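You operate a simulated robot arm through the tools that you are given. There is no shell and no other tool.

The job below is to be done with a simulated two-armed robot. You get a single attempt, and the scene is never put back.

Task
Raise the insect screen, wet the yellow sponge in the white tub and wipe the small clear window clean.
Fine: put the sponge back. What is to be rubbed or washed off counts as gone when no trace of it is left.
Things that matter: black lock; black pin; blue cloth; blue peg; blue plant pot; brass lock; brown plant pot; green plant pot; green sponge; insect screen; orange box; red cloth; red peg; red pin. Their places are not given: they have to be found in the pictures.

It is judged by the outcome, as a careful person would: the job done as asked, and still so three seconds after it is handed in. It fails if anything else is knocked over, pushed out of place, dropped, spilled or broken.

Robot
Two 7-joint arms with two-finger parallel grippers on one trunk that stands fixed in place. Base frame: the origin is at the foot of the trunk, x ahead of it, y to its left, z up. Units: mm, rad, N and s.
The left shoulder is at [50, 209, 1396], the right one opposite. With the tool pointing down near the work surface each hand reaches from about 100 to 820 mm from the base axis, measured 20 degrees to its own side. Payload 4.4 kg a hand.
The TCP of each hand is the grasp point between the finger pads, 23 mm short of the fingertips. In the tool frame z runs along the fingers and y along their closing line. The gripper opens to 94 mm. The fingers are 38 mm wide and 10 mm thick; the gripper's body (54 by 96 mm) begins 39 mm behind the TCP.
Orientation is that of the tool frame in the base frame, as a unit quaternion [x, y, z, w]. With the fingers straight down and closing along the base's y, the tool's x points along the base's -x, its y along +y and its z along -z.

Tools
- The arms move only by the tool move_arm. It takes "left_increments", "right_increments" or both (then of equal length, played together; a hand with none holds still); each is a list of rows, each a list of 7 numbers: the shift along the tool's x, y, z in units of 30 mm (1.0 is 30 mm), then the turn, a rotation vector about the tool's x, y, z in units of 8 degrees (1.0 is 8 degrees), then the opening, from 0 (shut) to 1 (fully open). In form: [[tx, ty, tz, wx, wy, wz, jaw], ...]. A call has 1 to 20 rows; each row shifts and turns the commanded pose from where the row before left it, along the tool's axes as they then stand. A call with a number of a shift or a turn outside -1 to 1 is refused whole. Each row takes 0.2 s and may step no farther than 50 mm and 0.15 rad from the row before; otherwise, or with a gripper value out of range, the whole call is refused. Where a pose cannot be reached the arm comes as near as it can. A force on the tool above 50 N (or 10 N above the force at the start of the call, whichever is more), or a blocked arm, ends the call early, and 0.2 s more pass. Each finger travels about 108 mm/s and halts on what it meets, pressing with about 27 N; the grip force reading is that of the motor and also rises with nothing between the fingers. The clock runs only during rows and for 0.2 s after the last one: add rows that do not move to give the fingers time. The reply holds the time, the measured pose of the TCP, the force on the tool along the base axes, the opening and the grip force, in the units named above and with some noise, with the torque about the TCP (base axes, N m) and any sound that the robot's microphone picked up, and new pictures: "views" is both (left out), scene, wrist or none (wrist: the cameras of the hands that moved).
- Cameras (640 x 400 px; columns grow to the right, rows downward): "scene" is now at [142.2, -55.3, 1590.9]; the picture's right is [-0.57, -0.82, 0.00], its down [-0.28, 0.20, -0.94] and it looks along [0.77, -0.54, -0.35] (base axes); focal length 214 px, centre (320, 200). "left" rides on the left gripper at [86, -16, -74] in its tool frame; the picture's right is [0.18, 0.98, 0.00], its down [-0.58, 0.11, -0.81] and it looks along [-0.79, 0.15, 0.59] (tool axes); focal length 243 px, centre (320, 200). "right" rides on the right gripper at [86, 16, -75] in its tool frame; the picture's right is [-0.18, 0.98, 0.00], its down [-0.58, -0.11, -0.81] and it looks along [-0.79, -0.15, 0.59] (tool axes); focal length 243 px, centre (320, 200).
- lift_body(by): slides the trunk up (or, below 0, down) by that many mm; the arms and the scene camera ride with it, the base frame stays. It gives what a move gives, with no picture.
- head_to(pan, tilt): turns the head with the scene camera to pan (to the left, within 1.396 rad either way) and tilt (down, from -0.506 to 1.204), counted from straight ahead of the robot. It gives what a move gives, and a new picture of the scene camera.
- point_at(camera, pixels): there is no depth. For up to 12 entries [column, row, z] of the newest picture of that camera ("zoom" is the newest enlarged one), the place [x, y] in the base frame at which the ray of that pixel passes the height z, good to about 2 mm. No time passes.
- inspect(camera, box): a new picture of the part [left, top, right, bottom] of that camera's present view, enlarged. No time passes.
- hand_in(): hands the job in; it is judged then, once.

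Open the grippers and draw the arms clear of the work before you hand the job in, unless the task says otherwise.

The tools are called as a command line: name --argument value ..., lists and objects as JSON in quotes. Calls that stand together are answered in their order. move_arm: Moves the arms, as the interface text tells. Its arguments: {"type":"object","properties":{"left_increments":{"type":"array"},"right_increments":{"type":"array"},"views":{"type":"string","enum":["both","scene","wrist","none"]}},"required":[]} The other tools are called the same way: lift_body (by) slides the trunk up or down; head_to (pan, tilt) turns the head that bears the scene camera; point_at (camera, pixels) gives the place at which the rays of pixels pass given heights; inspect (camera, box) takes an enlarged picture of a part of a camera's view; hand_in () hands the job in.

At the start:

```text
time_s: 0.0
left_eef_pos: [507.7, -60.9, 1617.2]
left_tool_rot: [0.0, 1.0, 0.0, 0.0]
left_ft_force: [0.1, 0.3, -0.2]
left_torque: [-0.02, 0.0, 0.0]
left_gripper_width: 94.1
left_finger_force: 0.1
right_eef_pos: [318.7, -400.9, 1581.5]
right_tool_rot: [-0.001, 1.0, 0.0, 0.001]
right_ft_force: [0.8, 0.2, 0.1]
right_torque: [0.01, 0.05, -0.02]
right_gripper_width: 94.0
right_finger_force: 0.1
trunk travel left (down, up): [-475.0, 88.0]
head pan, tilt: [-0.613, 0.354]
```

scene: 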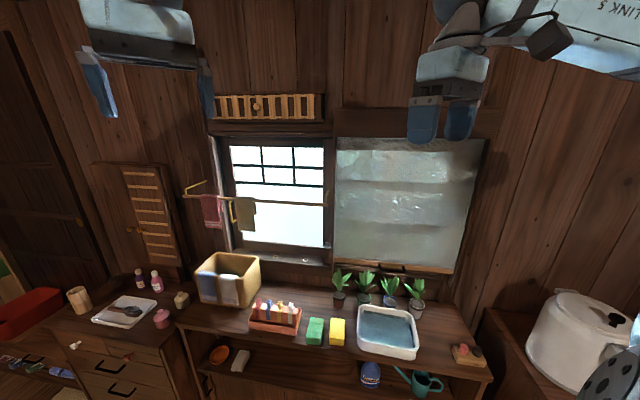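
right: 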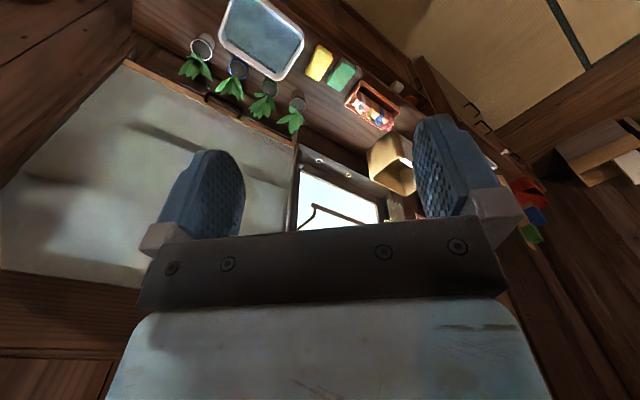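
left: 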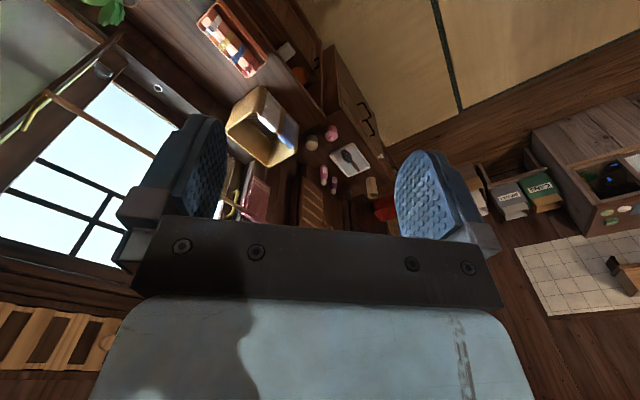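

I start by looking closely at the window area and the bench in the scene picture (window around columns 210-490, rows 130-280; bench around rows 260-400).

inspect --camera "scene" --box '[170, 80, 340, 280]'

inspect --camera "scene" --box '[320, 120, 500, 290]'

inspect --camera "scene" --box '[180, 240, 500, 400]'

```text
2.00 times, centred on (255, 180) of scene
```

zoom: 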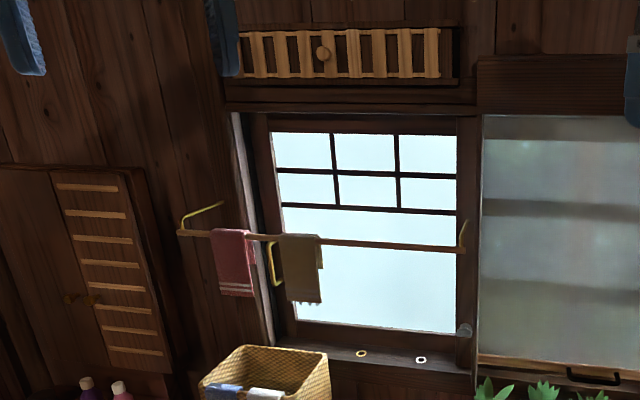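

```text
2.35 times, centred on (410, 205) of scene
```

zoom: 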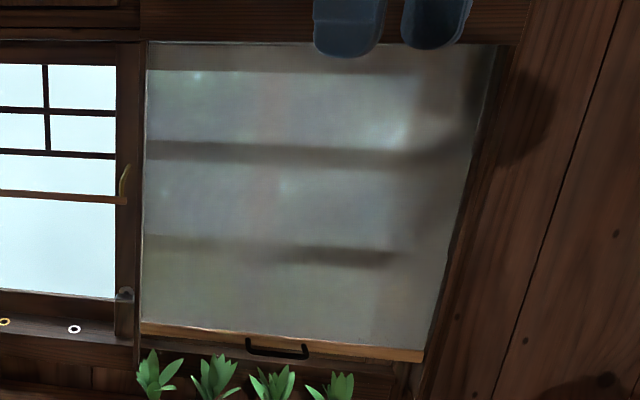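

```text
2.00 times, centred on (340, 320) of scene
```

zoom: 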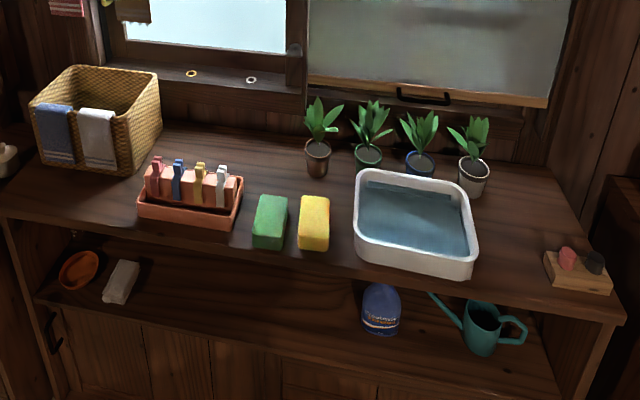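

The right-hand pane (cols 335-485) is covered by a grey mesh with a wooden bottom bar and black handle; four plants stand below it. I turn the head to see the window more squarely.

head_to --pan -0.9 --tilt 0.5

```text
time_s: 0.8
left_eef_pos: [508.5, -60.3, 1617.5]
left_tool_rot: [0.001, 1.0, 0.0, 0.0]
left_ft_force: [0.0, 0.7, -0.3]
left_torque: [0.0, -0.02, 0.0]
left_gripper_width: 94.1
left_finger_force: 0.1
right_eef_pos: [317.6, -400.2, 1581.0]
right_tool_rot: [0.0, 1.0, -0.001, 0.0]
right_ft_force: [-0.4, 0.2, -0.4]
right_torque: [0.02, 0.02, -0.02]
right_gripper_width: 94.0
right_finger_force: 0.0
trunk travel left (down, up): [-475.0, 88.0]
head pan, tilt: [-0.901, 0.499]
```

scene: 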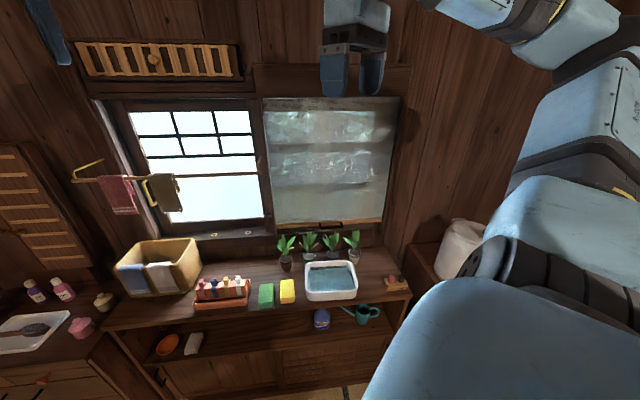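

I need the bench height, so I take rays of the same marks (yellow sponge, tub corners, orange box) in both the scene picture and the right wrist picture at several heights.

point_at --camera "scene" --pixels '[[288, 292, 800], [288, 292, 1000], [288, 292, 1200], [332, 281, 800], [332, 281, 1000], [332, 281, 1200], [264, 99, 1400], [264, 99, 1800], [275, 230, 1000], [275, 230, 1200], [383, 225, 1000], [383, 225, 1200]]'

point_at --camera "right" --pixels '[[320, 63, 800], [320, 63, 1000], [320, 63, 1200], [262, 37, 800], [262, 37, 1000], [262, 37, 1200]]'

inspect --camera "right" --box '[120, 0, 440, 200]'

inspect --camera "scene" --box '[230, 80, 430, 320]'

```text
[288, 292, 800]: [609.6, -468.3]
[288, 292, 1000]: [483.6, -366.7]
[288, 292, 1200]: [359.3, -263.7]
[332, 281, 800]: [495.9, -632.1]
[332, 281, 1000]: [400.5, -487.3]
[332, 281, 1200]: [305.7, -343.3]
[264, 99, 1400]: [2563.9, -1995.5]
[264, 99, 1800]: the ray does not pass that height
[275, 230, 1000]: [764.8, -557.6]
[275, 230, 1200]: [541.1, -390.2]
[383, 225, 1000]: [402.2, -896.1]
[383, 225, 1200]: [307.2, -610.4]
```

```text
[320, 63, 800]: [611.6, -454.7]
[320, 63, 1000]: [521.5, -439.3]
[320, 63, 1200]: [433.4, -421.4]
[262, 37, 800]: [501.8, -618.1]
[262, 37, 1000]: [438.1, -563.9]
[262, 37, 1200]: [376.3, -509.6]
```

```text
2.00 times, centred on (280, 100) of right
```

zoom: 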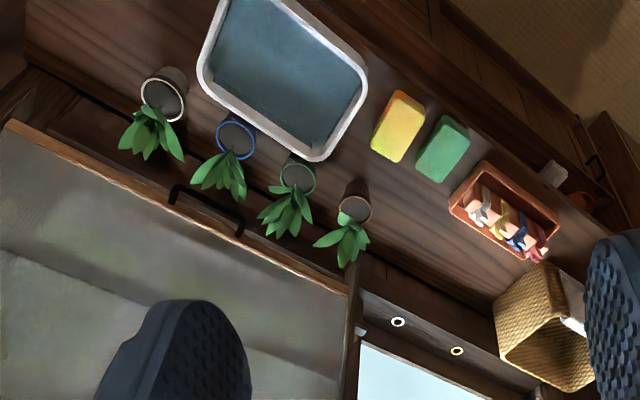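

```text
1.67 times, centred on (330, 200) of scene
```

zoom: 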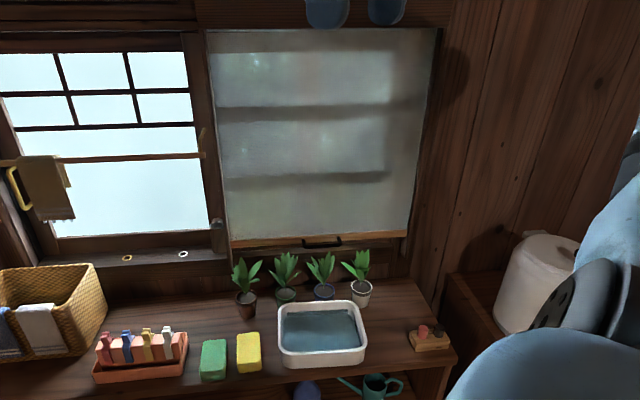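

The yellow sponge triangulates to about (610, -460) at z ≈ 800 and the tub to about (500, -625). Now I triangulate the screen's handle (scene (331,225), right (222,104)), plant pots and screen corners.

point_at --camera "scene" --pixels '[[331, 225, 900], [331, 225, 1000], [331, 225, 1100], [312, 223, 1000], [352, 222, 1000], [287, 268, 800], [311, 261, 800], [333, 259, 800], [354, 258, 800], [287, 262, 850], [355, 253, 850], [274, 230, 1000]]'

point_at --camera "right" --pixels '[[222, 104, 900], [222, 104, 1000], [222, 104, 1100], [206, 95, 1000], [240, 113, 1000], [297, 100, 850], [269, 87, 850], [238, 67, 850], [202, 50, 850], [290, 145, 1000], [125, 62, 1000]]'

```text
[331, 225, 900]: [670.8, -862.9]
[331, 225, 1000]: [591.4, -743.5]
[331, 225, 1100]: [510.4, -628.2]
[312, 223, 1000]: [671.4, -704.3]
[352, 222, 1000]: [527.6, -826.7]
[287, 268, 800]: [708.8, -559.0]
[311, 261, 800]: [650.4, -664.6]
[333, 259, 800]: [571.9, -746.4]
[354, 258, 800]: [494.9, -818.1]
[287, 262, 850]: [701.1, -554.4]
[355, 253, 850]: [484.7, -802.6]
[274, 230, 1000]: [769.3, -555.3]
```

```text
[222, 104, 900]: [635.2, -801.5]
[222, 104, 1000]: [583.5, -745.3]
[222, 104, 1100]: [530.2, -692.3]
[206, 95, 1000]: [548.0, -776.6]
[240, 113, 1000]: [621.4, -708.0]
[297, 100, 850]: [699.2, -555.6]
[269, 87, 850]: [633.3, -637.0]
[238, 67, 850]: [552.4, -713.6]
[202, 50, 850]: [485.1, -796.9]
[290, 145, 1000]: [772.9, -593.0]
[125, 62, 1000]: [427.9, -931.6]
```

The handle sits near (587, -744, 1000). I enlarge small details: the knob at the jamb, the bench's right block, the sill rings, and the bar.

inspect --camera "scene" --box '[200, 200, 290, 256]'

inspect --camera "scene" --box '[268, 200, 396, 280]'

inspect --camera "scene" --box '[360, 250, 424, 300]'

inspect --camera "scene" --box '[240, 60, 420, 172]'

inspect --camera "scene" --box '[240, 140, 420, 252]'

inspect --camera "scene" --box '[100, 220, 380, 395]'

```text
7.11 times, centred on (245, 228) of scene
```

zoom: 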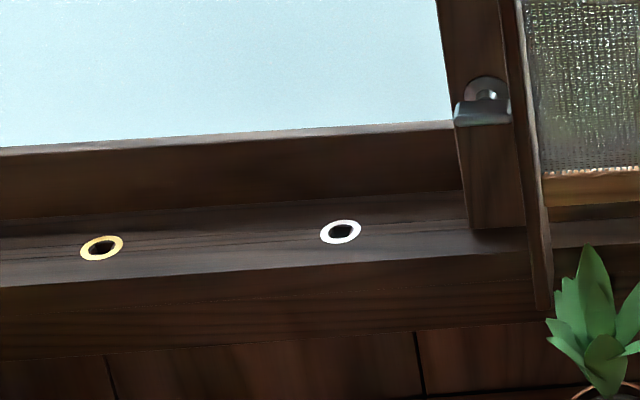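

```text
5.00 times, centred on (332, 240) of scene
```

zoom: 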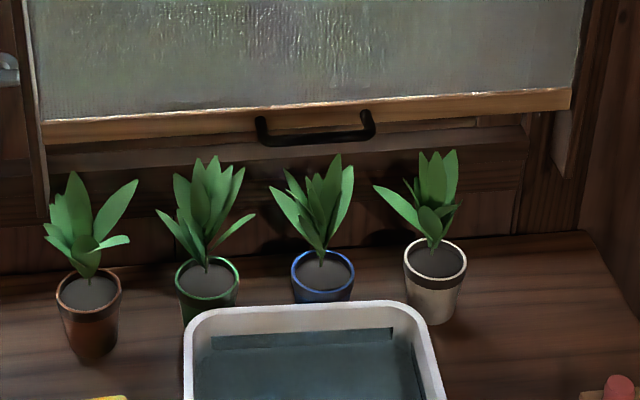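

```text
8.00 times, centred on (392, 275) of scene
```

zoom: 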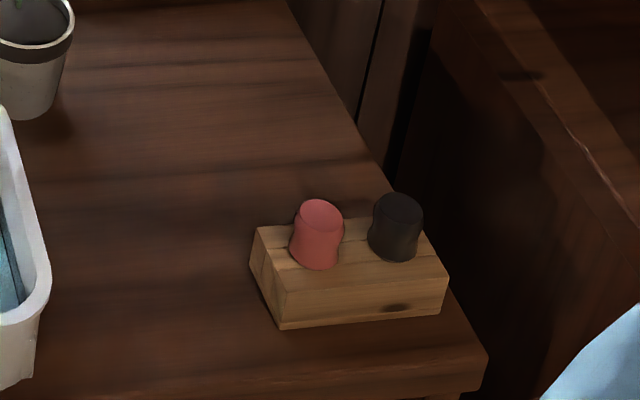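

```text
3.56 times, centred on (330, 116) of scene
```

zoom: 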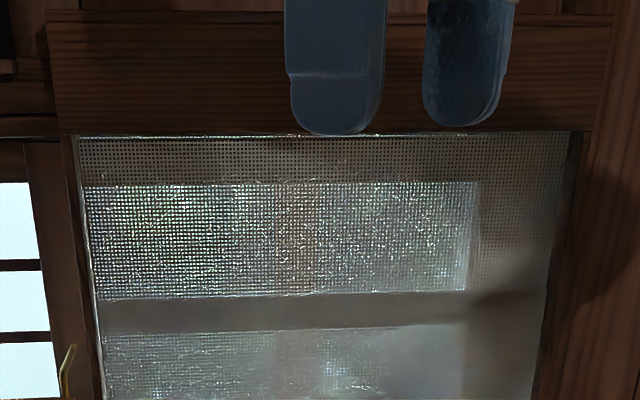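

```text
3.56 times, centred on (330, 196) of scene
```

zoom: 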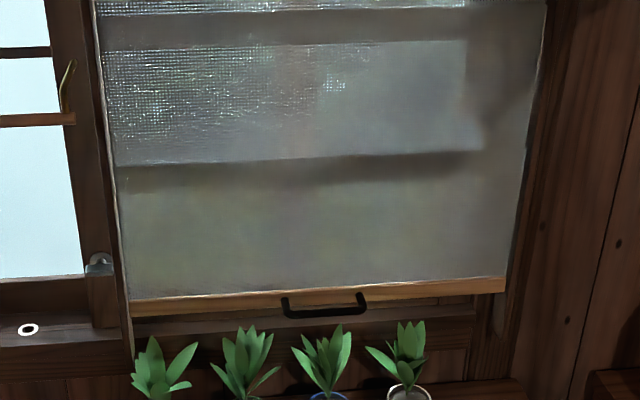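

```text
2.29 times, centred on (240, 308) of scene
```

zoom: 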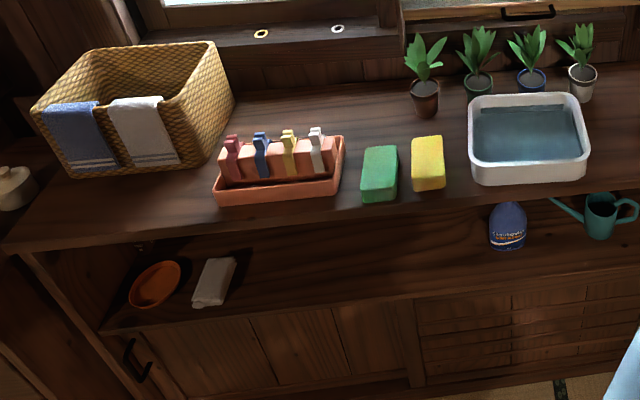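

The screen's bar hangs at about z = 1000 with a black pull handle (about 100 mm wide), with plants underneath. I bring the right hand ahead in free air and begin pitching the fingers towards the window wall.

move_arm --right_increments '[[-0.747, -0.933, 0.873, 0, 0, 0, 1], [-0.747, -0.933, 0.873, 0, 0, 0, 1], [-0.747, -0.933, 0.873, 0, 0, 0, 1], [-0.747, -0.933, 0.873, 0, 0, 0, 1], [-0.747, -0.933, 0.873, 0, 0, 0, 1], [0, 0, 0, 0, -1, 0, 1], [0, 0, 0, 0, -1, 0, 1], [0, 0, 0, 0, -1, 0, 1], [0, 0, 0, 0, -1, 0, 1], [0, 0, 0, 0, -1, 0, 1], [0, 0, 0, 0, -1, 0, 1]]'

```text
time_s: 3.2
left_eef_pos: [507.8, -62.4, 1617.3]
left_tool_rot: [0.0, 1.0, 0.0, 0.0]
left_ft_force: [0.2, 0.7, 0.2]
left_torque: [-0.01, 0.0, 0.01]
left_gripper_width: 94.0
left_finger_force: 0.1
right_eef_pos: [429.4, -540.0, 1451.5]
right_tool_rot: [0.001, 0.913, -0.001, 0.408]
right_ft_force: [-0.3, 0.4, 1.2]
right_torque: [0.02, -0.02, 0.01]
right_gripper_width: 93.9
right_finger_force: 0.1
trunk travel left (down, up): [-475.0, 88.0]
head pan, tilt: [-0.901, 0.499]
```

scene: 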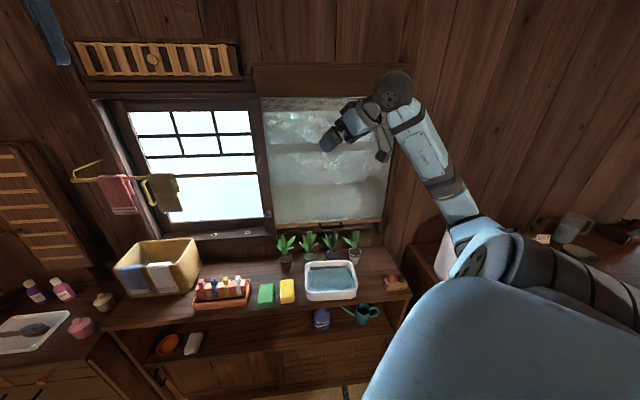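
right: 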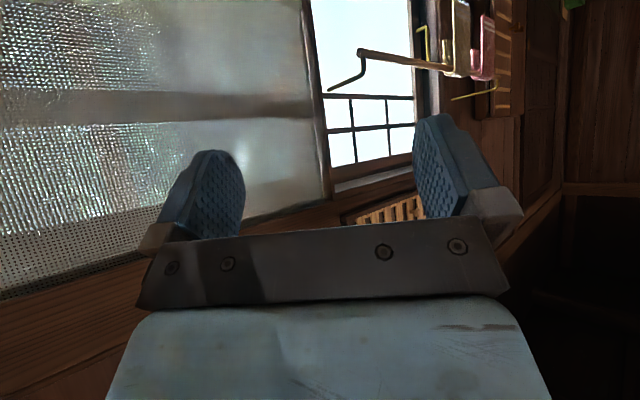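

The hand is pitched 48°. I finish the pitch to horizontal and yaw it to face the window wall.

move_arm --right_increments '[[0, 0, 0, 0, -1, 0, 1], [0, 0, 0, 0, -1, 0, 1], [0, 0, 0, 0, -1, 0, 1], [0, 0, 0, 0, -1, 0, 1], [0, 0, 0, 0, -1, 0, 1], [0, 0, 0, 0, -0.25, 0, 1], [0, 0, 0, 1, 0, 0, 1], [0, 0, 0, 1, 0, 0, 1], [0, 0, 0, 1, 0, 0, 1], [0, 0, 0, 1, 0, 0, 1], [0, 0, 0, 1, 0, 0, 1], [0, 0, 0, 0.5, 0, 0, 1]]'

```text
time_s: 5.8
left_eef_pos: [510.0, -58.7, 1616.2]
left_tool_rot: [-0.001, 1.0, -0.001, -0.001]
left_ft_force: [0.1, 0.2, -0.1]
left_torque: [0.02, 0.01, -0.04]
left_gripper_width: 94.1
left_finger_force: 0.1
right_eef_pos: [380.5, -593.4, 1478.4]
right_tool_rot: [0.255, 0.663, -0.253, 0.657]
right_ft_force: [1.7, 0.6, -5.8]
right_torque: [-0.34, -0.3, -0.13]
right_gripper_width: 94.0
right_finger_force: 0.1
right hand out of reach, approached as far as the arm can: row 10, 11, 12
trunk travel left (down, up): [-475.0, 88.0]
head pan, tilt: [-0.901, 0.499]
```

scene: 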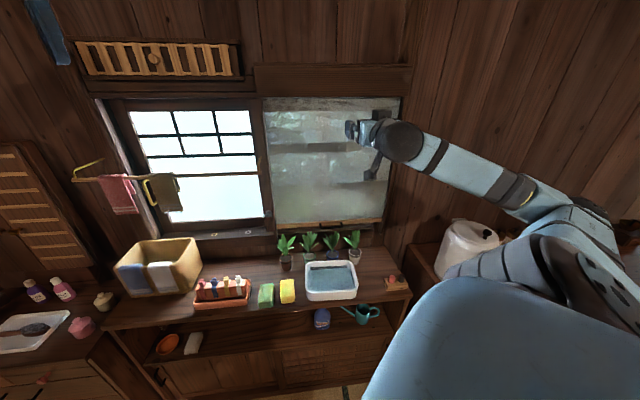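
right: 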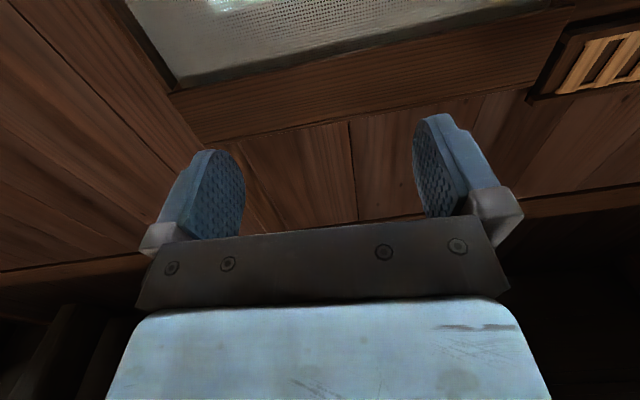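

The wrist hit a reach limit in this posture (rows 10-12), TCP now at (380,-593,1478). I try rolling the hand about its own axis so that the fingers close vertically, moving down a little at the same time.

move_arm --right_increments '[[0.5, 0, -0.5, 0, 0, 1, 1], [0, 0, 0, 0, 0, 1, 1], [0, 0, 0, 0, 0, 1, 1], [0, 0, 0, 0, 0, 1, 1], [0, 0, 0, 0, 0, 1, 1]]' --views "scene"

```text
time_s: 7.0
left_eef_pos: [507.7, -59.3, 1617.5]
left_tool_rot: [0.0, 1.0, 0.0, 0.0]
left_ft_force: [0.1, 0.5, -0.2]
left_torque: [-0.01, -0.01, -0.02]
left_gripper_width: 93.8
left_finger_force: 0.0
right_eef_pos: [370.0, -592.2, 1475.9]
right_tool_rot: [0.474, 0.527, -0.023, 0.705]
right_ft_force: [0.1, 0.1, 0.3]
right_torque: [0.0, 0.02, -0.02]
right_gripper_width: 93.9
right_finger_force: 0.1
right hand out of reach, approached as far as the arm can: row 1
trunk travel left (down, up): [-475.0, 88.0]
head pan, tilt: [-0.901, 0.499]
```

scene: 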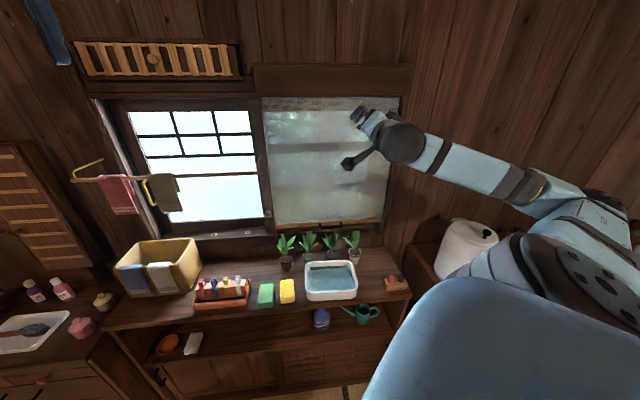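

The roll works; 50° more to go. I finish the roll and descend about 300 mm in front of the screen, well clear of the bench, to view the handle.

move_arm --right_increments '[[0, 0, 0, 0, 0, 1, 1], [0, 0, 0, 0, 0, 1, 1], [0, 0, 0, 0, 0, 1, 1], [0, 0, 0, 0, 0, 1, 1], [0, 0, 0, 0, 0, 1, 1], [0, 0, 0, 0, 0, 1, 1], [0, 0, 0, 0, 0, 0.25, 1], [0.2, -1, 0, 0, 0, 0, 1], [0.2, -1, 0, 0, 0, 0, 1], [0.2, -1, 0, 0, 0, 0, 1], [0.2, -1, 0, 0, 0, 0, 1], [0.2, -1, 0, 0, 0, 0, 1], [0.2, -1, 0, 0, 0, 0, 1], [0.1, -1, 0, 0, 0, 0, 1], [0.1, -1, 0, 0, 0, 0, 1], [0, -1, 0, 0, 0, 0, 1], [0, -1, 0, 0, 0, 0, 1]]'

```text
time_s: 10.6
left_eef_pos: [506.9, -60.6, 1617.5]
left_tool_rot: [0.001, 1.0, 0.001, 0.001]
left_ft_force: [-0.2, 0.5, 0.5]
left_torque: [0.0, 0.01, -0.03]
left_gripper_width: 94.2
left_finger_force: 0.1
right_eef_pos: [354.5, -609.8, 1467.2]
right_tool_rot: [0.654, 0.278, 0.275, 0.648]
right_ft_force: [-0.6, 0.0, -0.9]
right_torque: [0.0, -0.01, -0.01]
right_gripper_width: 94.2
right_finger_force: 0.0
right hand out of reach, approached as far as the arm can: row 8, 9, 10, 11, 12, 13, 14, 15, 16, 17
trunk travel left (down, up): [-475.0, 88.0]
head pan, tilt: [-0.901, 0.499]
```

scene: 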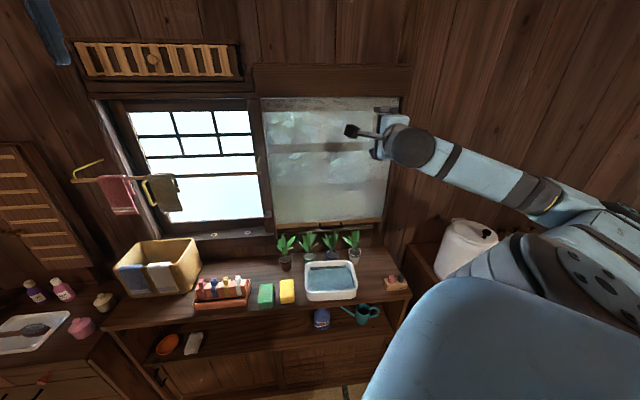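
right: 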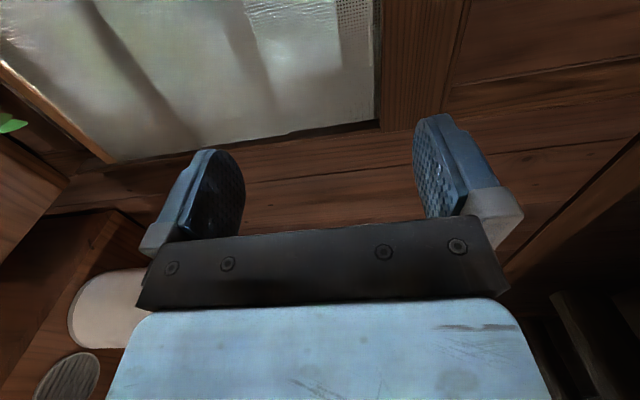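

Moving down is blocked by a wrist limit with the arm folded this tightly; it needs to be more extended. I move 150 mm forward towards the screen (TCP f ≈ 680 → 830, screen plane ≈ 950), then try to descend.

move_arm --right_increments '[[0, 0, 1, 0, 0, 0, 1], [0, 0, 1, 0, 0, 0, 1], [0, 0, 1, 0, 0, 0, 1], [0, 0, 1, 0, 0, 0, 1], [0, 0, 1, 0, 0, 0, 1], [0, -1, 0, 0, 0, 0, 1], [0, -1, 0, 0, 0, 0, 1], [0, -1, 0, 0, 0, 0, 1]]'

```text
time_s: 12.4
left_eef_pos: [507.6, -59.4, 1618.8]
left_tool_rot: [-0.001, 1.0, -0.001, 0.0]
left_ft_force: [-0.2, -0.5, 0.1]
left_torque: [-0.01, -0.02, 0.0]
left_gripper_width: 94.1
left_finger_force: 0.1
right_eef_pos: [431.1, -728.2, 1476.6]
right_tool_rot: [0.656, 0.282, 0.277, 0.643]
right_ft_force: [0.0, -0.6, 0.6]
right_torque: [-0.02, 0.01, 0.05]
right_gripper_width: 93.9
right_finger_force: 0.1
right hand out of reach, approached as far as the arm can: row 1, 2, 3, 4, 5, 6, 7, 8
trunk travel left (down, up): [-475.0, 88.0]
head pan, tilt: [-0.901, 0.499]
```

scene: 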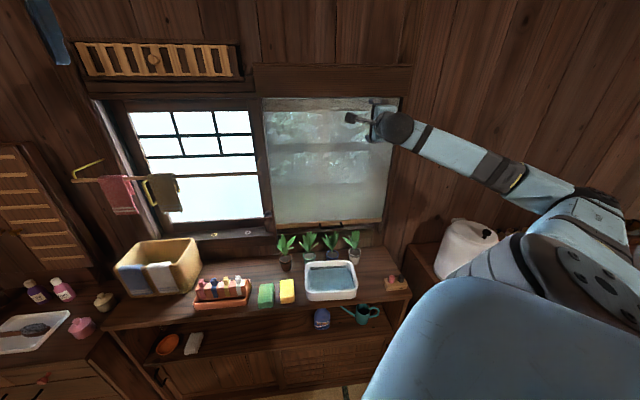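
right: 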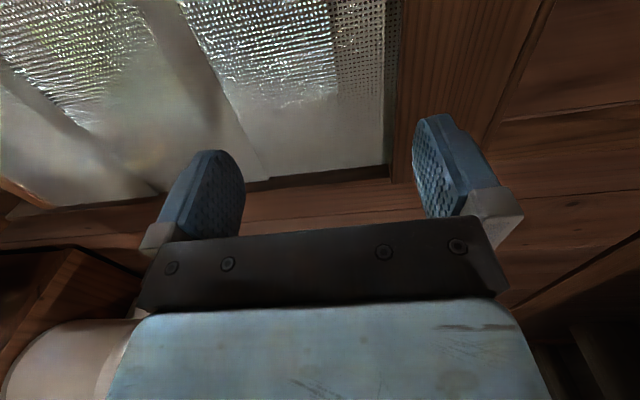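

The arm is at a wrist limit in this roll. The opposite roll (tool x to the right, closing still vertical) is the natural one for this arm, so I back off 90 mm and roll the other way.

move_arm --right_increments '[[0, 0, -1, 0, 0, -1, 1], [0, 0, -1, 0, 0, -1, 1], [0, 0, -1, 0, 0, -1, 1], [0, 0, 0, 0, 0, -1, 1], [0, 0, 0, 0, 0, -1, 1], [0, 0, 0, 0, 0, -1, 1], [0, 0, 0, 0, 0, -1, 1], [0, 0, 0, 0, 0, -1, 1], [0, 0, 0, 0, 0, -1, 1], [0, 0, 0, 0, 0, -1, 1], [0, 0, 0, 0, 0, -1, 1]]' --views "scene"

```text
time_s: 14.8
left_eef_pos: [507.5, -59.6, 1617.6]
left_tool_rot: [0.0, 1.0, 0.0, 0.0]
left_ft_force: [0.1, -0.1, -0.6]
left_torque: [-0.02, -0.03, 0.0]
left_gripper_width: 94.0
left_finger_force: 0.0
right_eef_pos: [366.0, -666.7, 1475.3]
right_tool_rot: [0.275, 0.651, -0.253, 0.66]
right_ft_force: [0.8, 0.0, -0.7]
right_torque: [0.0, -0.01, 0.0]
right_gripper_width: 93.9
right_finger_force: 0.1
trunk travel left (down, up): [-475.0, 88.0]
head pan, tilt: [-0.901, 0.499]
```

scene: 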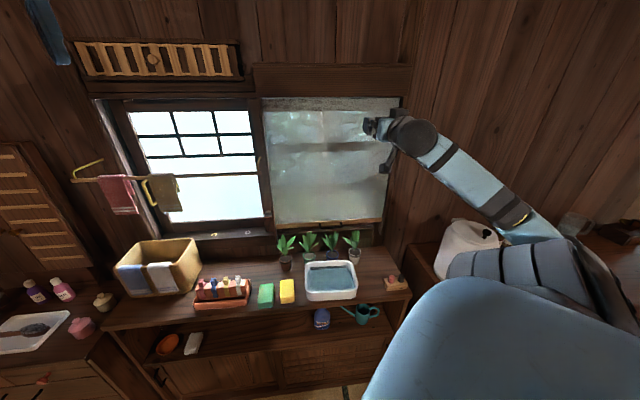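

Rolling back is reached cleanly. I continue the roll another 90° and then pitch the fingers 40° downward.

move_arm --right_increments '[[0, 0, 0, 0, 0, -1, 1], [0, 0, 0, 0, 0, -1, 1], [0, 0, 0, 0, 0, -1, 1], [0, 0, 0, 0, 0, -1, 1], [0, 0, 0, 0, 0, -1, 1], [0, 0, 0, 0, 0, -1, 1], [0, 0, 0, 0, 0, -1, 1], [0, 0, 0, 0, 0, -1, 1], [0, 0, 0, 0, 0, -1, 1], [0, 0, 0, 0, 0, -1, 1], [0, 0, 0, 0, 0, -1, 1], [0, 0, 0, 0, 0, -0.5, 1], [0, 0, 0, -1, 0, 0, 1], [0, 0, 0, -1, 0, 0, 1], [0, 0, 0, -1, 0, 0, 1], [0, 0, 0, -1, 0, 0, 1], [0, 0, 0, -1, 0, 0, 1]]'

```text
time_s: 18.4
left_eef_pos: [508.2, -60.2, 1618.2]
left_tool_rot: [0.0, 1.0, 0.0, 0.0]
left_ft_force: [-0.1, -0.9, 0.5]
left_torque: [0.0, 0.01, 0.0]
left_gripper_width: 94.1
left_finger_force: 0.2
right_eef_pos: [400.9, -625.5, 1431.3]
right_tool_rot: [-0.143, 0.757, -0.48, 0.421]
right_ft_force: [0.1, 0.1, -0.3]
right_torque: [-0.01, 0.02, 0.04]
right_gripper_width: 93.9
right_finger_force: 0.2
right hand out of reach, approached as far as the arm can: row 8, 9, 10, 11, 12, 13, 14, 15, 16, 17
trunk travel left (down, up): [-475.0, 88.0]
head pan, tilt: [-0.901, 0.499]
```

scene: 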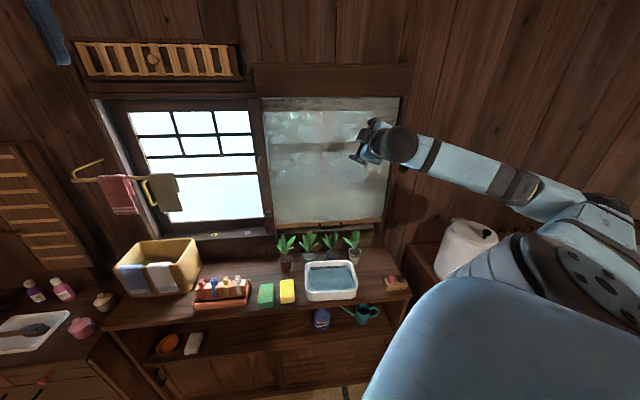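
right: 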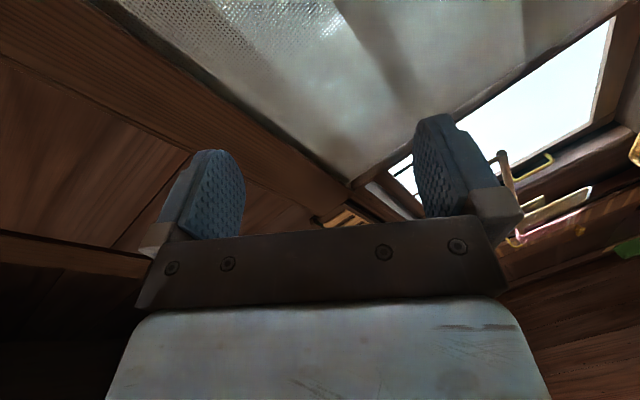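

The pitch got stuck at 11° down; this folded posture is poor. I return to a tool-down pose with the tool x to the right (82° about a single axis), from which I will reach forward and down before pitching.

move_arm --right_increments '[[0, 0, 0, -0.862, 0.284, -0.234, 1], [0, 0, 0, -0.862, 0.284, -0.234, 1], [0, 0, 0, -0.862, 0.284, -0.234, 1], [0, 0, 0, -0.862, 0.284, -0.234, 1], [0, 0, 0, -0.862, 0.284, -0.234, 1], [0, 0, 0, -0.862, 0.284, -0.234, 1], [0, 0, 0, -0.862, 0.284, -0.234, 1], [0, 0, 0, -0.862, 0.284, -0.234, 1], [0, 0, 0, -0.862, 0.284, -0.234, 1], [0, 0, 0, -0.862, 0.284, -0.234, 1], [0, 0, 0, -0.862, 0.284, -0.234, 1]]'

```text
time_s: 20.8
left_eef_pos: [507.9, -59.2, 1617.3]
left_tool_rot: [-0.001, 1.0, 0.001, 0.0]
left_ft_force: [-0.1, 0.1, -0.3]
left_torque: [0.02, 0.0, 0.05]
left_gripper_width: 93.8
left_finger_force: 0.1
right_eef_pos: [400.9, -625.2, 1431.8]
right_tool_rot: [-0.142, 0.757, -0.481, 0.42]
right_ft_force: [0.5, 0.5, -0.2]
right_torque: [0.01, 0.01, -0.02]
right_gripper_width: 93.8
right_finger_force: 0.1
right hand out of reach, approached as far as the arm can: row 1, 2, 3, 4, 5, 6, 7, 8, 9, 10, 11
trunk travel left (down, up): [-475.0, 88.0]
head pan, tilt: [-0.901, 0.499]
```

scene: 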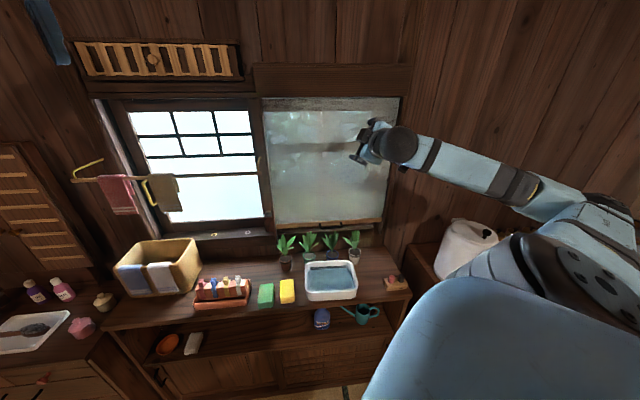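
right: 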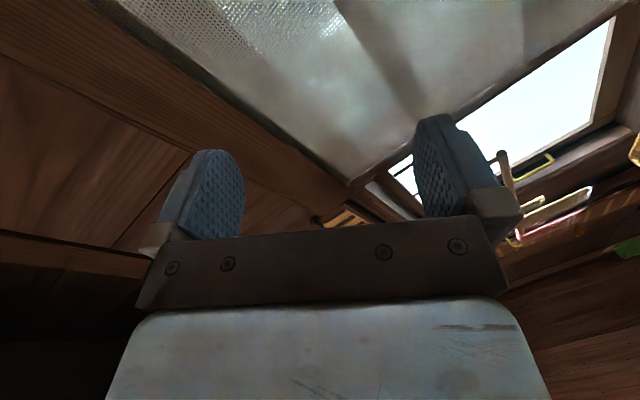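

Stuck at limits, so I undo the path: roll back by about +60°, then yaw back and check.

move_arm --right_increments '[[0, 0, 0, 0.7, 0, 0.7, 1], [0, 0, 0, 0.7, 0, 0.7, 1], [0, 0, 0, 0, 0, 1, 1], [0, 0, 0, 0, 0, 1, 1], [0, 0, 0, 0, 0, 1, 1], [0, 0, 0, 0, 0, 1, 1], [0, 0, 0, 0, 0, 1, 1], [0, 0, 0, 0, 0, 1, 1]]' --views "scene"

```text
time_s: 22.6
left_eef_pos: [507.4, -60.2, 1617.6]
left_tool_rot: [0.0, 1.0, 0.0, 0.0]
left_ft_force: [-0.5, 1.2, -0.4]
left_torque: [0.03, -0.02, 0.0]
left_gripper_width: 93.9
left_finger_force: 0.1
right_eef_pos: [387.4, -628.1, 1470.3]
right_tool_rot: [0.268, 0.667, -0.269, 0.641]
right_ft_force: [0.4, 0.1, 0.1]
right_torque: [0.0, 0.02, 0.05]
right_gripper_width: 94.2
right_finger_force: 0.1
right hand out of reach, approached as far as the arm can: row 2, 3
trunk travel left (down, up): [-475.0, 88.0]
head pan, tilt: [-0.901, 0.499]
```

scene: 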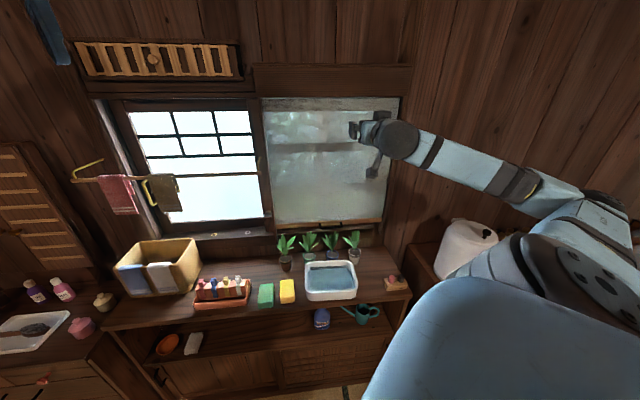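

Back at the un-rolled pose. I yaw back and pitch down again to the neutral tool-down orientation.

move_arm --right_increments '[[0, 0, 0, -1, 0, 0, 1], [0, 0, 0, -1, 0, 0, 1], [0, 0, 0, -1, 0, 0, 1], [0, 0, 0, -1, 0, 0, 1], [0, 0, 0, -1, 0, 0, 1], [0, 0, 0, -0.5, 0, 0, 1], [0, 0, 0, 0, 1, 0, 1], [0, 0, 0, 0, 1, 0, 1], [0, 0, 0, 0, 1, 0, 1], [0, 0, 0, 0, 1, 0, 1], [0, 0, 0, 0, 1, 0, 1], [0, 0, 0, 0, 1, 0, 1], [0, 0, 0, 0, 1, 0, 1], [0, 0, 0, 0, 1, 0, 1], [0, 0, 0, 0, 1, 0, 1], [0, 0, 0, 0, 1, 0, 1], [0, 0, 0, 0, 1, 0, 1]]'

```text
time_s: 26.2
left_eef_pos: [509.2, -62.3, 1616.4]
left_tool_rot: [-0.001, 1.0, 0.001, 0.0]
left_ft_force: [-0.7, 0.7, -0.7]
left_torque: [-0.02, 0.03, 0.0]
left_gripper_width: 94.1
left_finger_force: 0.1
right_eef_pos: [390.3, -630.2, 1468.2]
right_tool_rot: [0.008, 0.994, 0.002, 0.104]
right_ft_force: [0.6, -0.1, -0.1]
right_torque: [0.04, 0.01, 0.0]
right_gripper_width: 94.0
right_finger_force: 0.1
right hand out of reach, approached as far as the arm can: row 16, 17
trunk travel left (down, up): [-475.0, 88.0]
head pan, tilt: [-0.901, 0.499]
```

scene: 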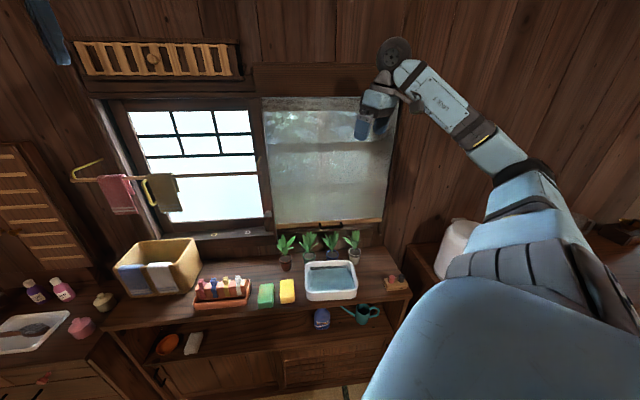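
right: 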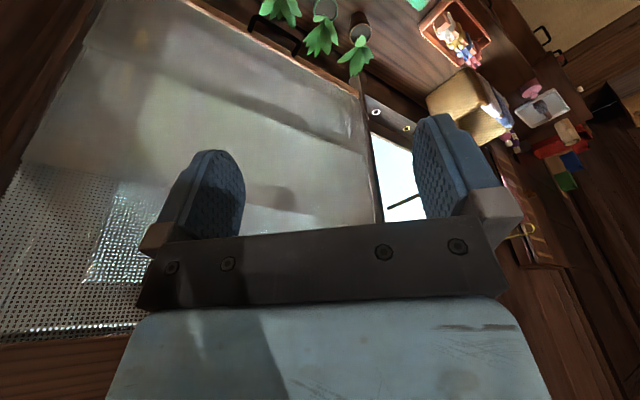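

Tool nearly down again at (390,-630,1468). I descend 300 mm in front of the screen and then yaw the tool about the vertical by about -46°, so its closing line is square to the wall.

move_arm --right_increments '[[0.207, 0, 0.976, 0, 0, 0, 1], [0.207, 0, 0.976, 0, 0, 0, 1], [0.207, 0, 0.976, 0, 0, 0, 1], [0.207, 0, 0.976, 0, 0, 0, 1], [0.207, 0, 0.976, 0, 0, 0, 1], [0.207, 0, 0.976, 0, 0, 0, 1], [0.207, 0, 0.976, 0, 0, 0, 1], [0.207, 0, 0.976, 0, 0, 0, 1], [0.207, 0, 0.976, 0, 0, 0, 1], [0.207, 0, 0.976, 0, 0, 0, 1], [0, 0, 0, 0, 0.75, 0, 1], [0, 0, 0, 0, 0.75, 0, 1], [0, 0, 0, 0, 0, -1, 1], [0, 0, 0, 0, 0, -1, 1], [0, 0, 0, 0, 0, -1, 1], [0, 0, 0, 0, 0, -1, 1], [0, 0, 0, 0, 0, -1, 1], [0, 0, 0, 0, 0, -0.75, 1]]'

```text
time_s: 30.0
left_eef_pos: [507.2, -60.1, 1618.7]
left_tool_rot: [0.001, 1.0, 0.0, 0.0]
left_ft_force: [-0.3, -0.5, -0.4]
left_torque: [0.01, 0.0, 0.01]
left_gripper_width: 93.9
left_finger_force: 0.1
right_eef_pos: [390.1, -626.8, 1168.7]
right_tool_rot: [-0.028, 1.0, 0.004, 0.002]
right_ft_force: [0.4, -0.3, -0.5]
right_torque: [0.01, 0.03, 0.04]
right_gripper_width: 94.0
right_finger_force: 0.0
right hand out of reach, approached as far as the arm can: row 13, 14, 15, 16, 17, 18
trunk travel left (down, up): [-475.0, 88.0]
head pan, tilt: [-0.901, 0.499]
```

scene: 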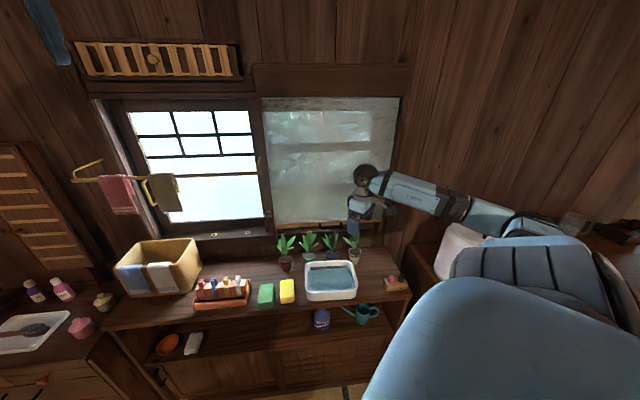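
right: 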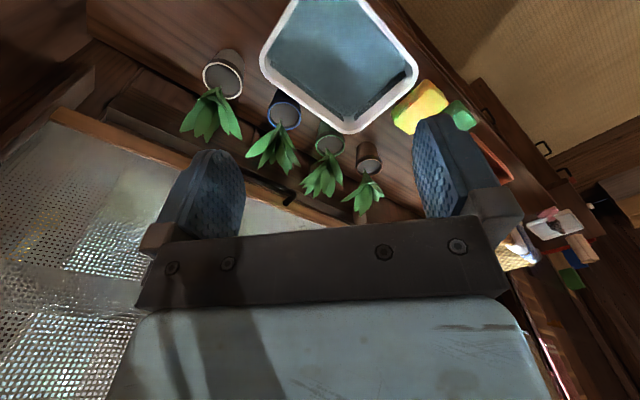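

The -z yaw is at its limit, so the free direction is +z. I yaw the tool +134° instead, bringing tool x to the left along the wall.

move_arm --right_increments '[[0, 0, 0, 0, 0, 1, 1], [0, 0, 0, 0, 0, 1, 1], [0, 0, 0, 0, 0, 1, 1], [0, 0, 0, 0, 0, 1, 1], [0, 0, 0, 0, 0, 1, 1], [0, 0, 0, 0, 0, 1, 1], [0, 0, 0, 0, 0, 1, 1], [0, 0, 0, 0, 0, 1, 1], [0, 0, 0, 0, 0, 1, 1], [0, 0, 0, 0, 0, 1, 1], [0, 0, 0, 0, 0, 1, 1], [0, 0, 0, 0, 0, 1, 1], [0, 0, 0, 0, 0, 1, 1], [0, 0, 0, 0, 0, 1, 1], [0, 0, 0, 0, 0, 1, 1], [0, 0, 0, 0, 0, 1, 1], [0, 0, 0, 0, 0, 0.3, 1]]'

```text
time_s: 33.6
left_eef_pos: [507.7, -61.7, 1617.4]
left_tool_rot: [0.0, 1.0, 0.0, 0.0]
left_ft_force: [1.0, 0.2, 0.2]
left_torque: [-0.01, -0.03, 0.02]
left_gripper_width: 93.8
left_finger_force: 0.0
right_eef_pos: [390.4, -627.6, 1169.3]
right_tool_rot: [0.896, 0.444, 0.003, -0.003]
right_ft_force: [0.6, 0.2, -0.1]
right_torque: [-0.01, 0.0, 0.0]
right_gripper_width: 94.3
right_finger_force: 0.1
trunk travel left (down, up): [-475.0, 88.0]
head pan, tilt: [-0.901, 0.499]
```

scene: 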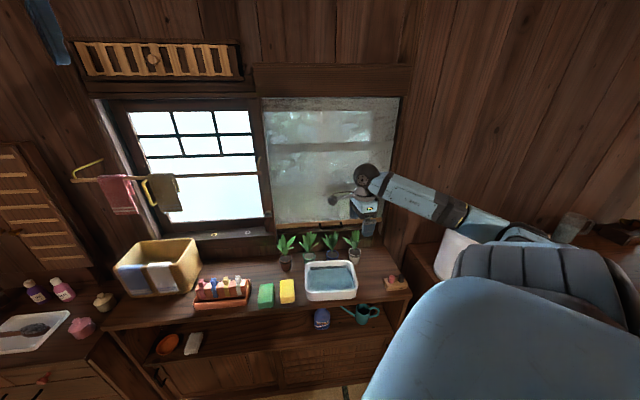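
right: 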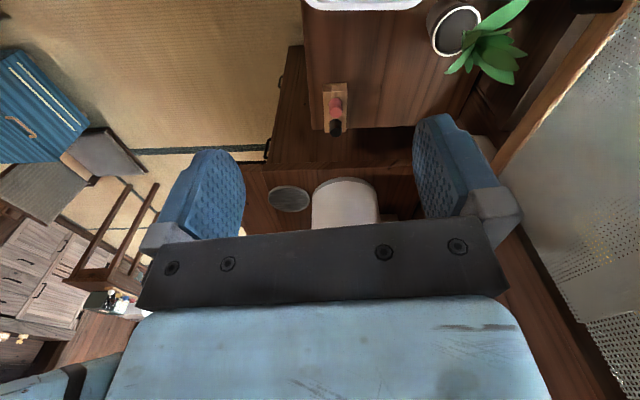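

The full +134° yaw is reachable. The wrist picture now shows the screen's bottom bar running from (500,165) to (625,15); I enlarge it to measure the wall direction.

inspect --camera "right" --box '[440, 0, 640, 200]'

point_at --camera "right" --pixels '[[510, 160, 1000], [620, 22, 1000], [510, 160, 1020], [620, 22, 1020]]'

```text
2.00 times, centred on (540, 100) of right
```

zoom: 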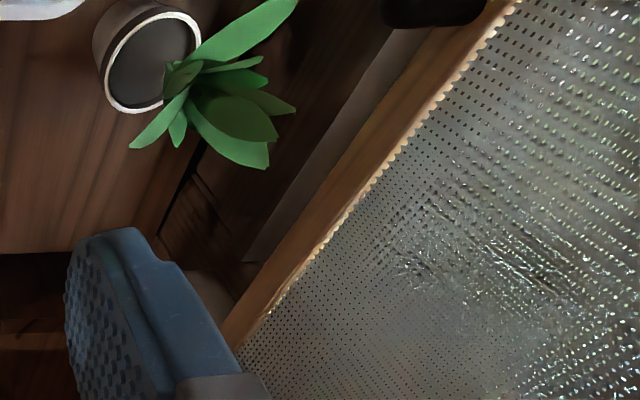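

```text
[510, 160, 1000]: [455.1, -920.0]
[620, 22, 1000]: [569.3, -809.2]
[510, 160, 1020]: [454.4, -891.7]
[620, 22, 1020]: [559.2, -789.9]
```

The wall runs at 45° (bar points (455,-920) → (569,-809)), so its normal heading is -45°. I add 8° of yaw and pitch the fingers up 48° towards the wall.

move_arm --right_increments '[[0, 0, 0, 0, 0, 0.95, 1], [0, 0, 0, -1, 0, 0, 1], [0, 0, 0, -1, 0, 0, 1], [0, 0, 0, -1, 0, 0, 1], [0, 0, 0, -1, 0, 0, 1], [0, 0, 0, -1, 0, 0, 1], [0, 0, 0, -1, 0, 0, 1]]'

```text
time_s: 35.2
left_eef_pos: [507.6, -60.6, 1618.1]
left_tool_rot: [0.0, 1.0, 0.0, 0.0]
left_ft_force: [0.4, 0.7, -1.4]
left_torque: [-0.02, -0.03, 0.01]
left_gripper_width: 94.0
left_finger_force: 0.1
right_eef_pos: [389.6, -627.7, 1170.2]
right_tool_rot: [0.844, 0.35, 0.16, 0.374]
right_ft_force: [0.2, -0.4, 0.8]
right_torque: [0.02, -0.01, -0.02]
right_gripper_width: 94.1
right_finger_force: 0.0
trunk travel left (down, up): [-475.0, 88.0]
head pan, tilt: [-0.901, 0.499]
```

scene: 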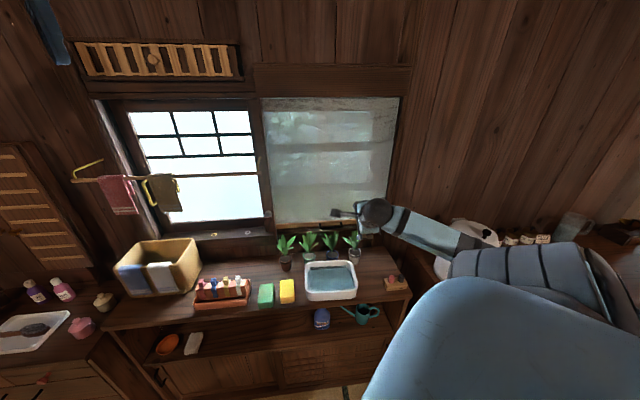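
right: 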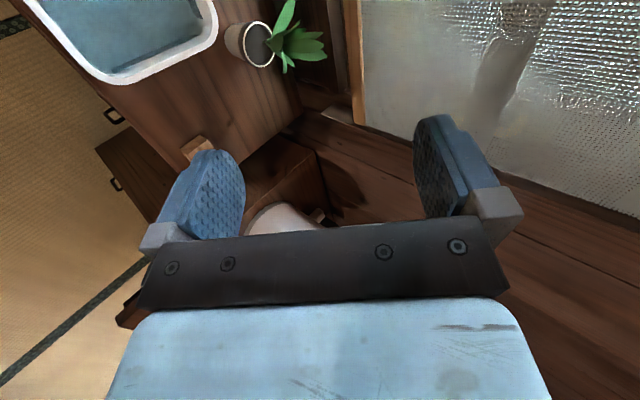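

Good: reachable, fingers 42° below horizontal, heading -44°. I continue to horizontal, shift 57 mm left, and approach to about f = 870 (screen ≈ 955).

move_arm --right_increments '[[0.38, 0, 0, -1, 0, 0, 1], [0.38, 0, 0, -1, 0, 0, 1], [0.38, 0, 0, -1, 0, 0, 1], [0.38, 0, 0, -1, 0, 0, 1], [0.38, 0, 0, -1, 0, 0, 1], [0, 0, 0, -0.25, 0, 0, 1], [0, 0, 1, 0, 0, 0, 1], [0, 0, 1, 0, 0, 0, 1], [0, 0, 1, 0, 0, 0, 1], [0, 0, 1, 0, 0, 0, 1]]'

```text
time_s: 37.4
left_eef_pos: [509.4, -60.5, 1616.3]
left_tool_rot: [-0.001, 1.0, 0.0, -0.001]
left_ft_force: [0.6, -0.7, -0.7]
left_torque: [-0.01, 0.02, -0.02]
left_gripper_width: 94.2
left_finger_force: 0.0
right_eef_pos: [470.0, -689.5, 1106.3]
right_tool_rot: [0.826, 0.342, 0.175, 0.413]
right_ft_force: [0.4, 0.3, -0.6]
right_torque: [-0.01, 0.0, -0.02]
right_gripper_width: 94.0
right_finger_force: 0.1
right hand out of reach, approached as far as the arm can: row 1, 2, 3, 4, 5, 9, 10
trunk travel left (down, up): [-475.0, 88.0]
head pan, tilt: [-0.901, 0.499]
```

scene: 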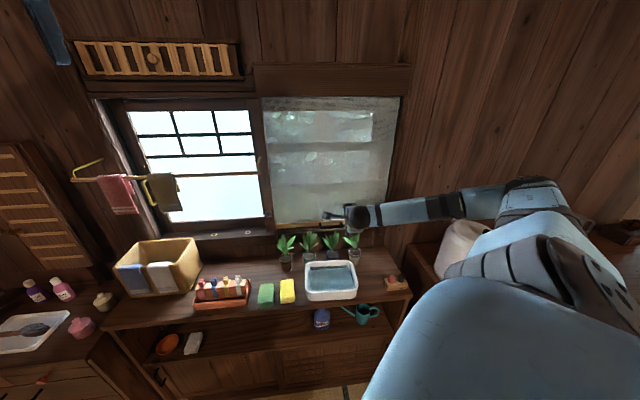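
right: 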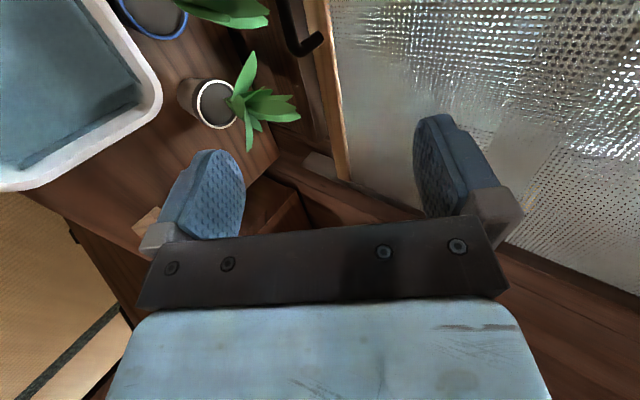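

The wrist bend limit shows when the arm is folded; nearer to the wall the arm is more extended. Before approaching I check the plant tops' height and the handle in both pictures.

inspect --camera "right" --box '[120, 0, 440, 200]'

point_at --camera "right" --pixels '[[322, 37, 990], [322, 37, 1010], [322, 37, 1030], [298, 48, 990], [298, 48, 1010], [346, 180, 1000], [346, 180, 1020], [250, 52, 900], [250, 52, 950], [299, 115, 900], [299, 115, 930], [215, 103, 850]]'

point_at --camera "scene" --pixels '[[352, 232, 900], [352, 232, 950], [328, 233, 900], [328, 233, 950], [307, 234, 900], [307, 234, 950], [355, 250, 850], [346, 237, 900]]'

```text
2.00 times, centred on (280, 100) of right
```

zoom: 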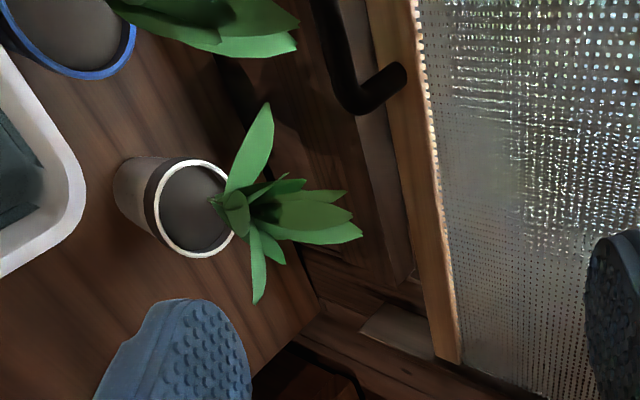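

```text
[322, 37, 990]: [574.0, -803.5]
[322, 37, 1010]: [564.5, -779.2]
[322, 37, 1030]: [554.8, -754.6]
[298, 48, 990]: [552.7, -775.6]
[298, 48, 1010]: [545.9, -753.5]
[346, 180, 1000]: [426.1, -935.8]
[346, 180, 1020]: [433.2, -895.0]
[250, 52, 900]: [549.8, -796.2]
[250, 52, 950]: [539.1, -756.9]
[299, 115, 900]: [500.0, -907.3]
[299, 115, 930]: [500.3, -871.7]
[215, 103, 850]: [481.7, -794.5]
```

```text
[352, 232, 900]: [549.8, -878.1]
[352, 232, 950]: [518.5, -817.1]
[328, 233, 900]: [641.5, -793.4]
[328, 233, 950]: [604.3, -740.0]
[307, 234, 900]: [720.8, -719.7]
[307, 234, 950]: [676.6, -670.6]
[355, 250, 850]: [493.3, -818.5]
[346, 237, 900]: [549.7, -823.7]
```

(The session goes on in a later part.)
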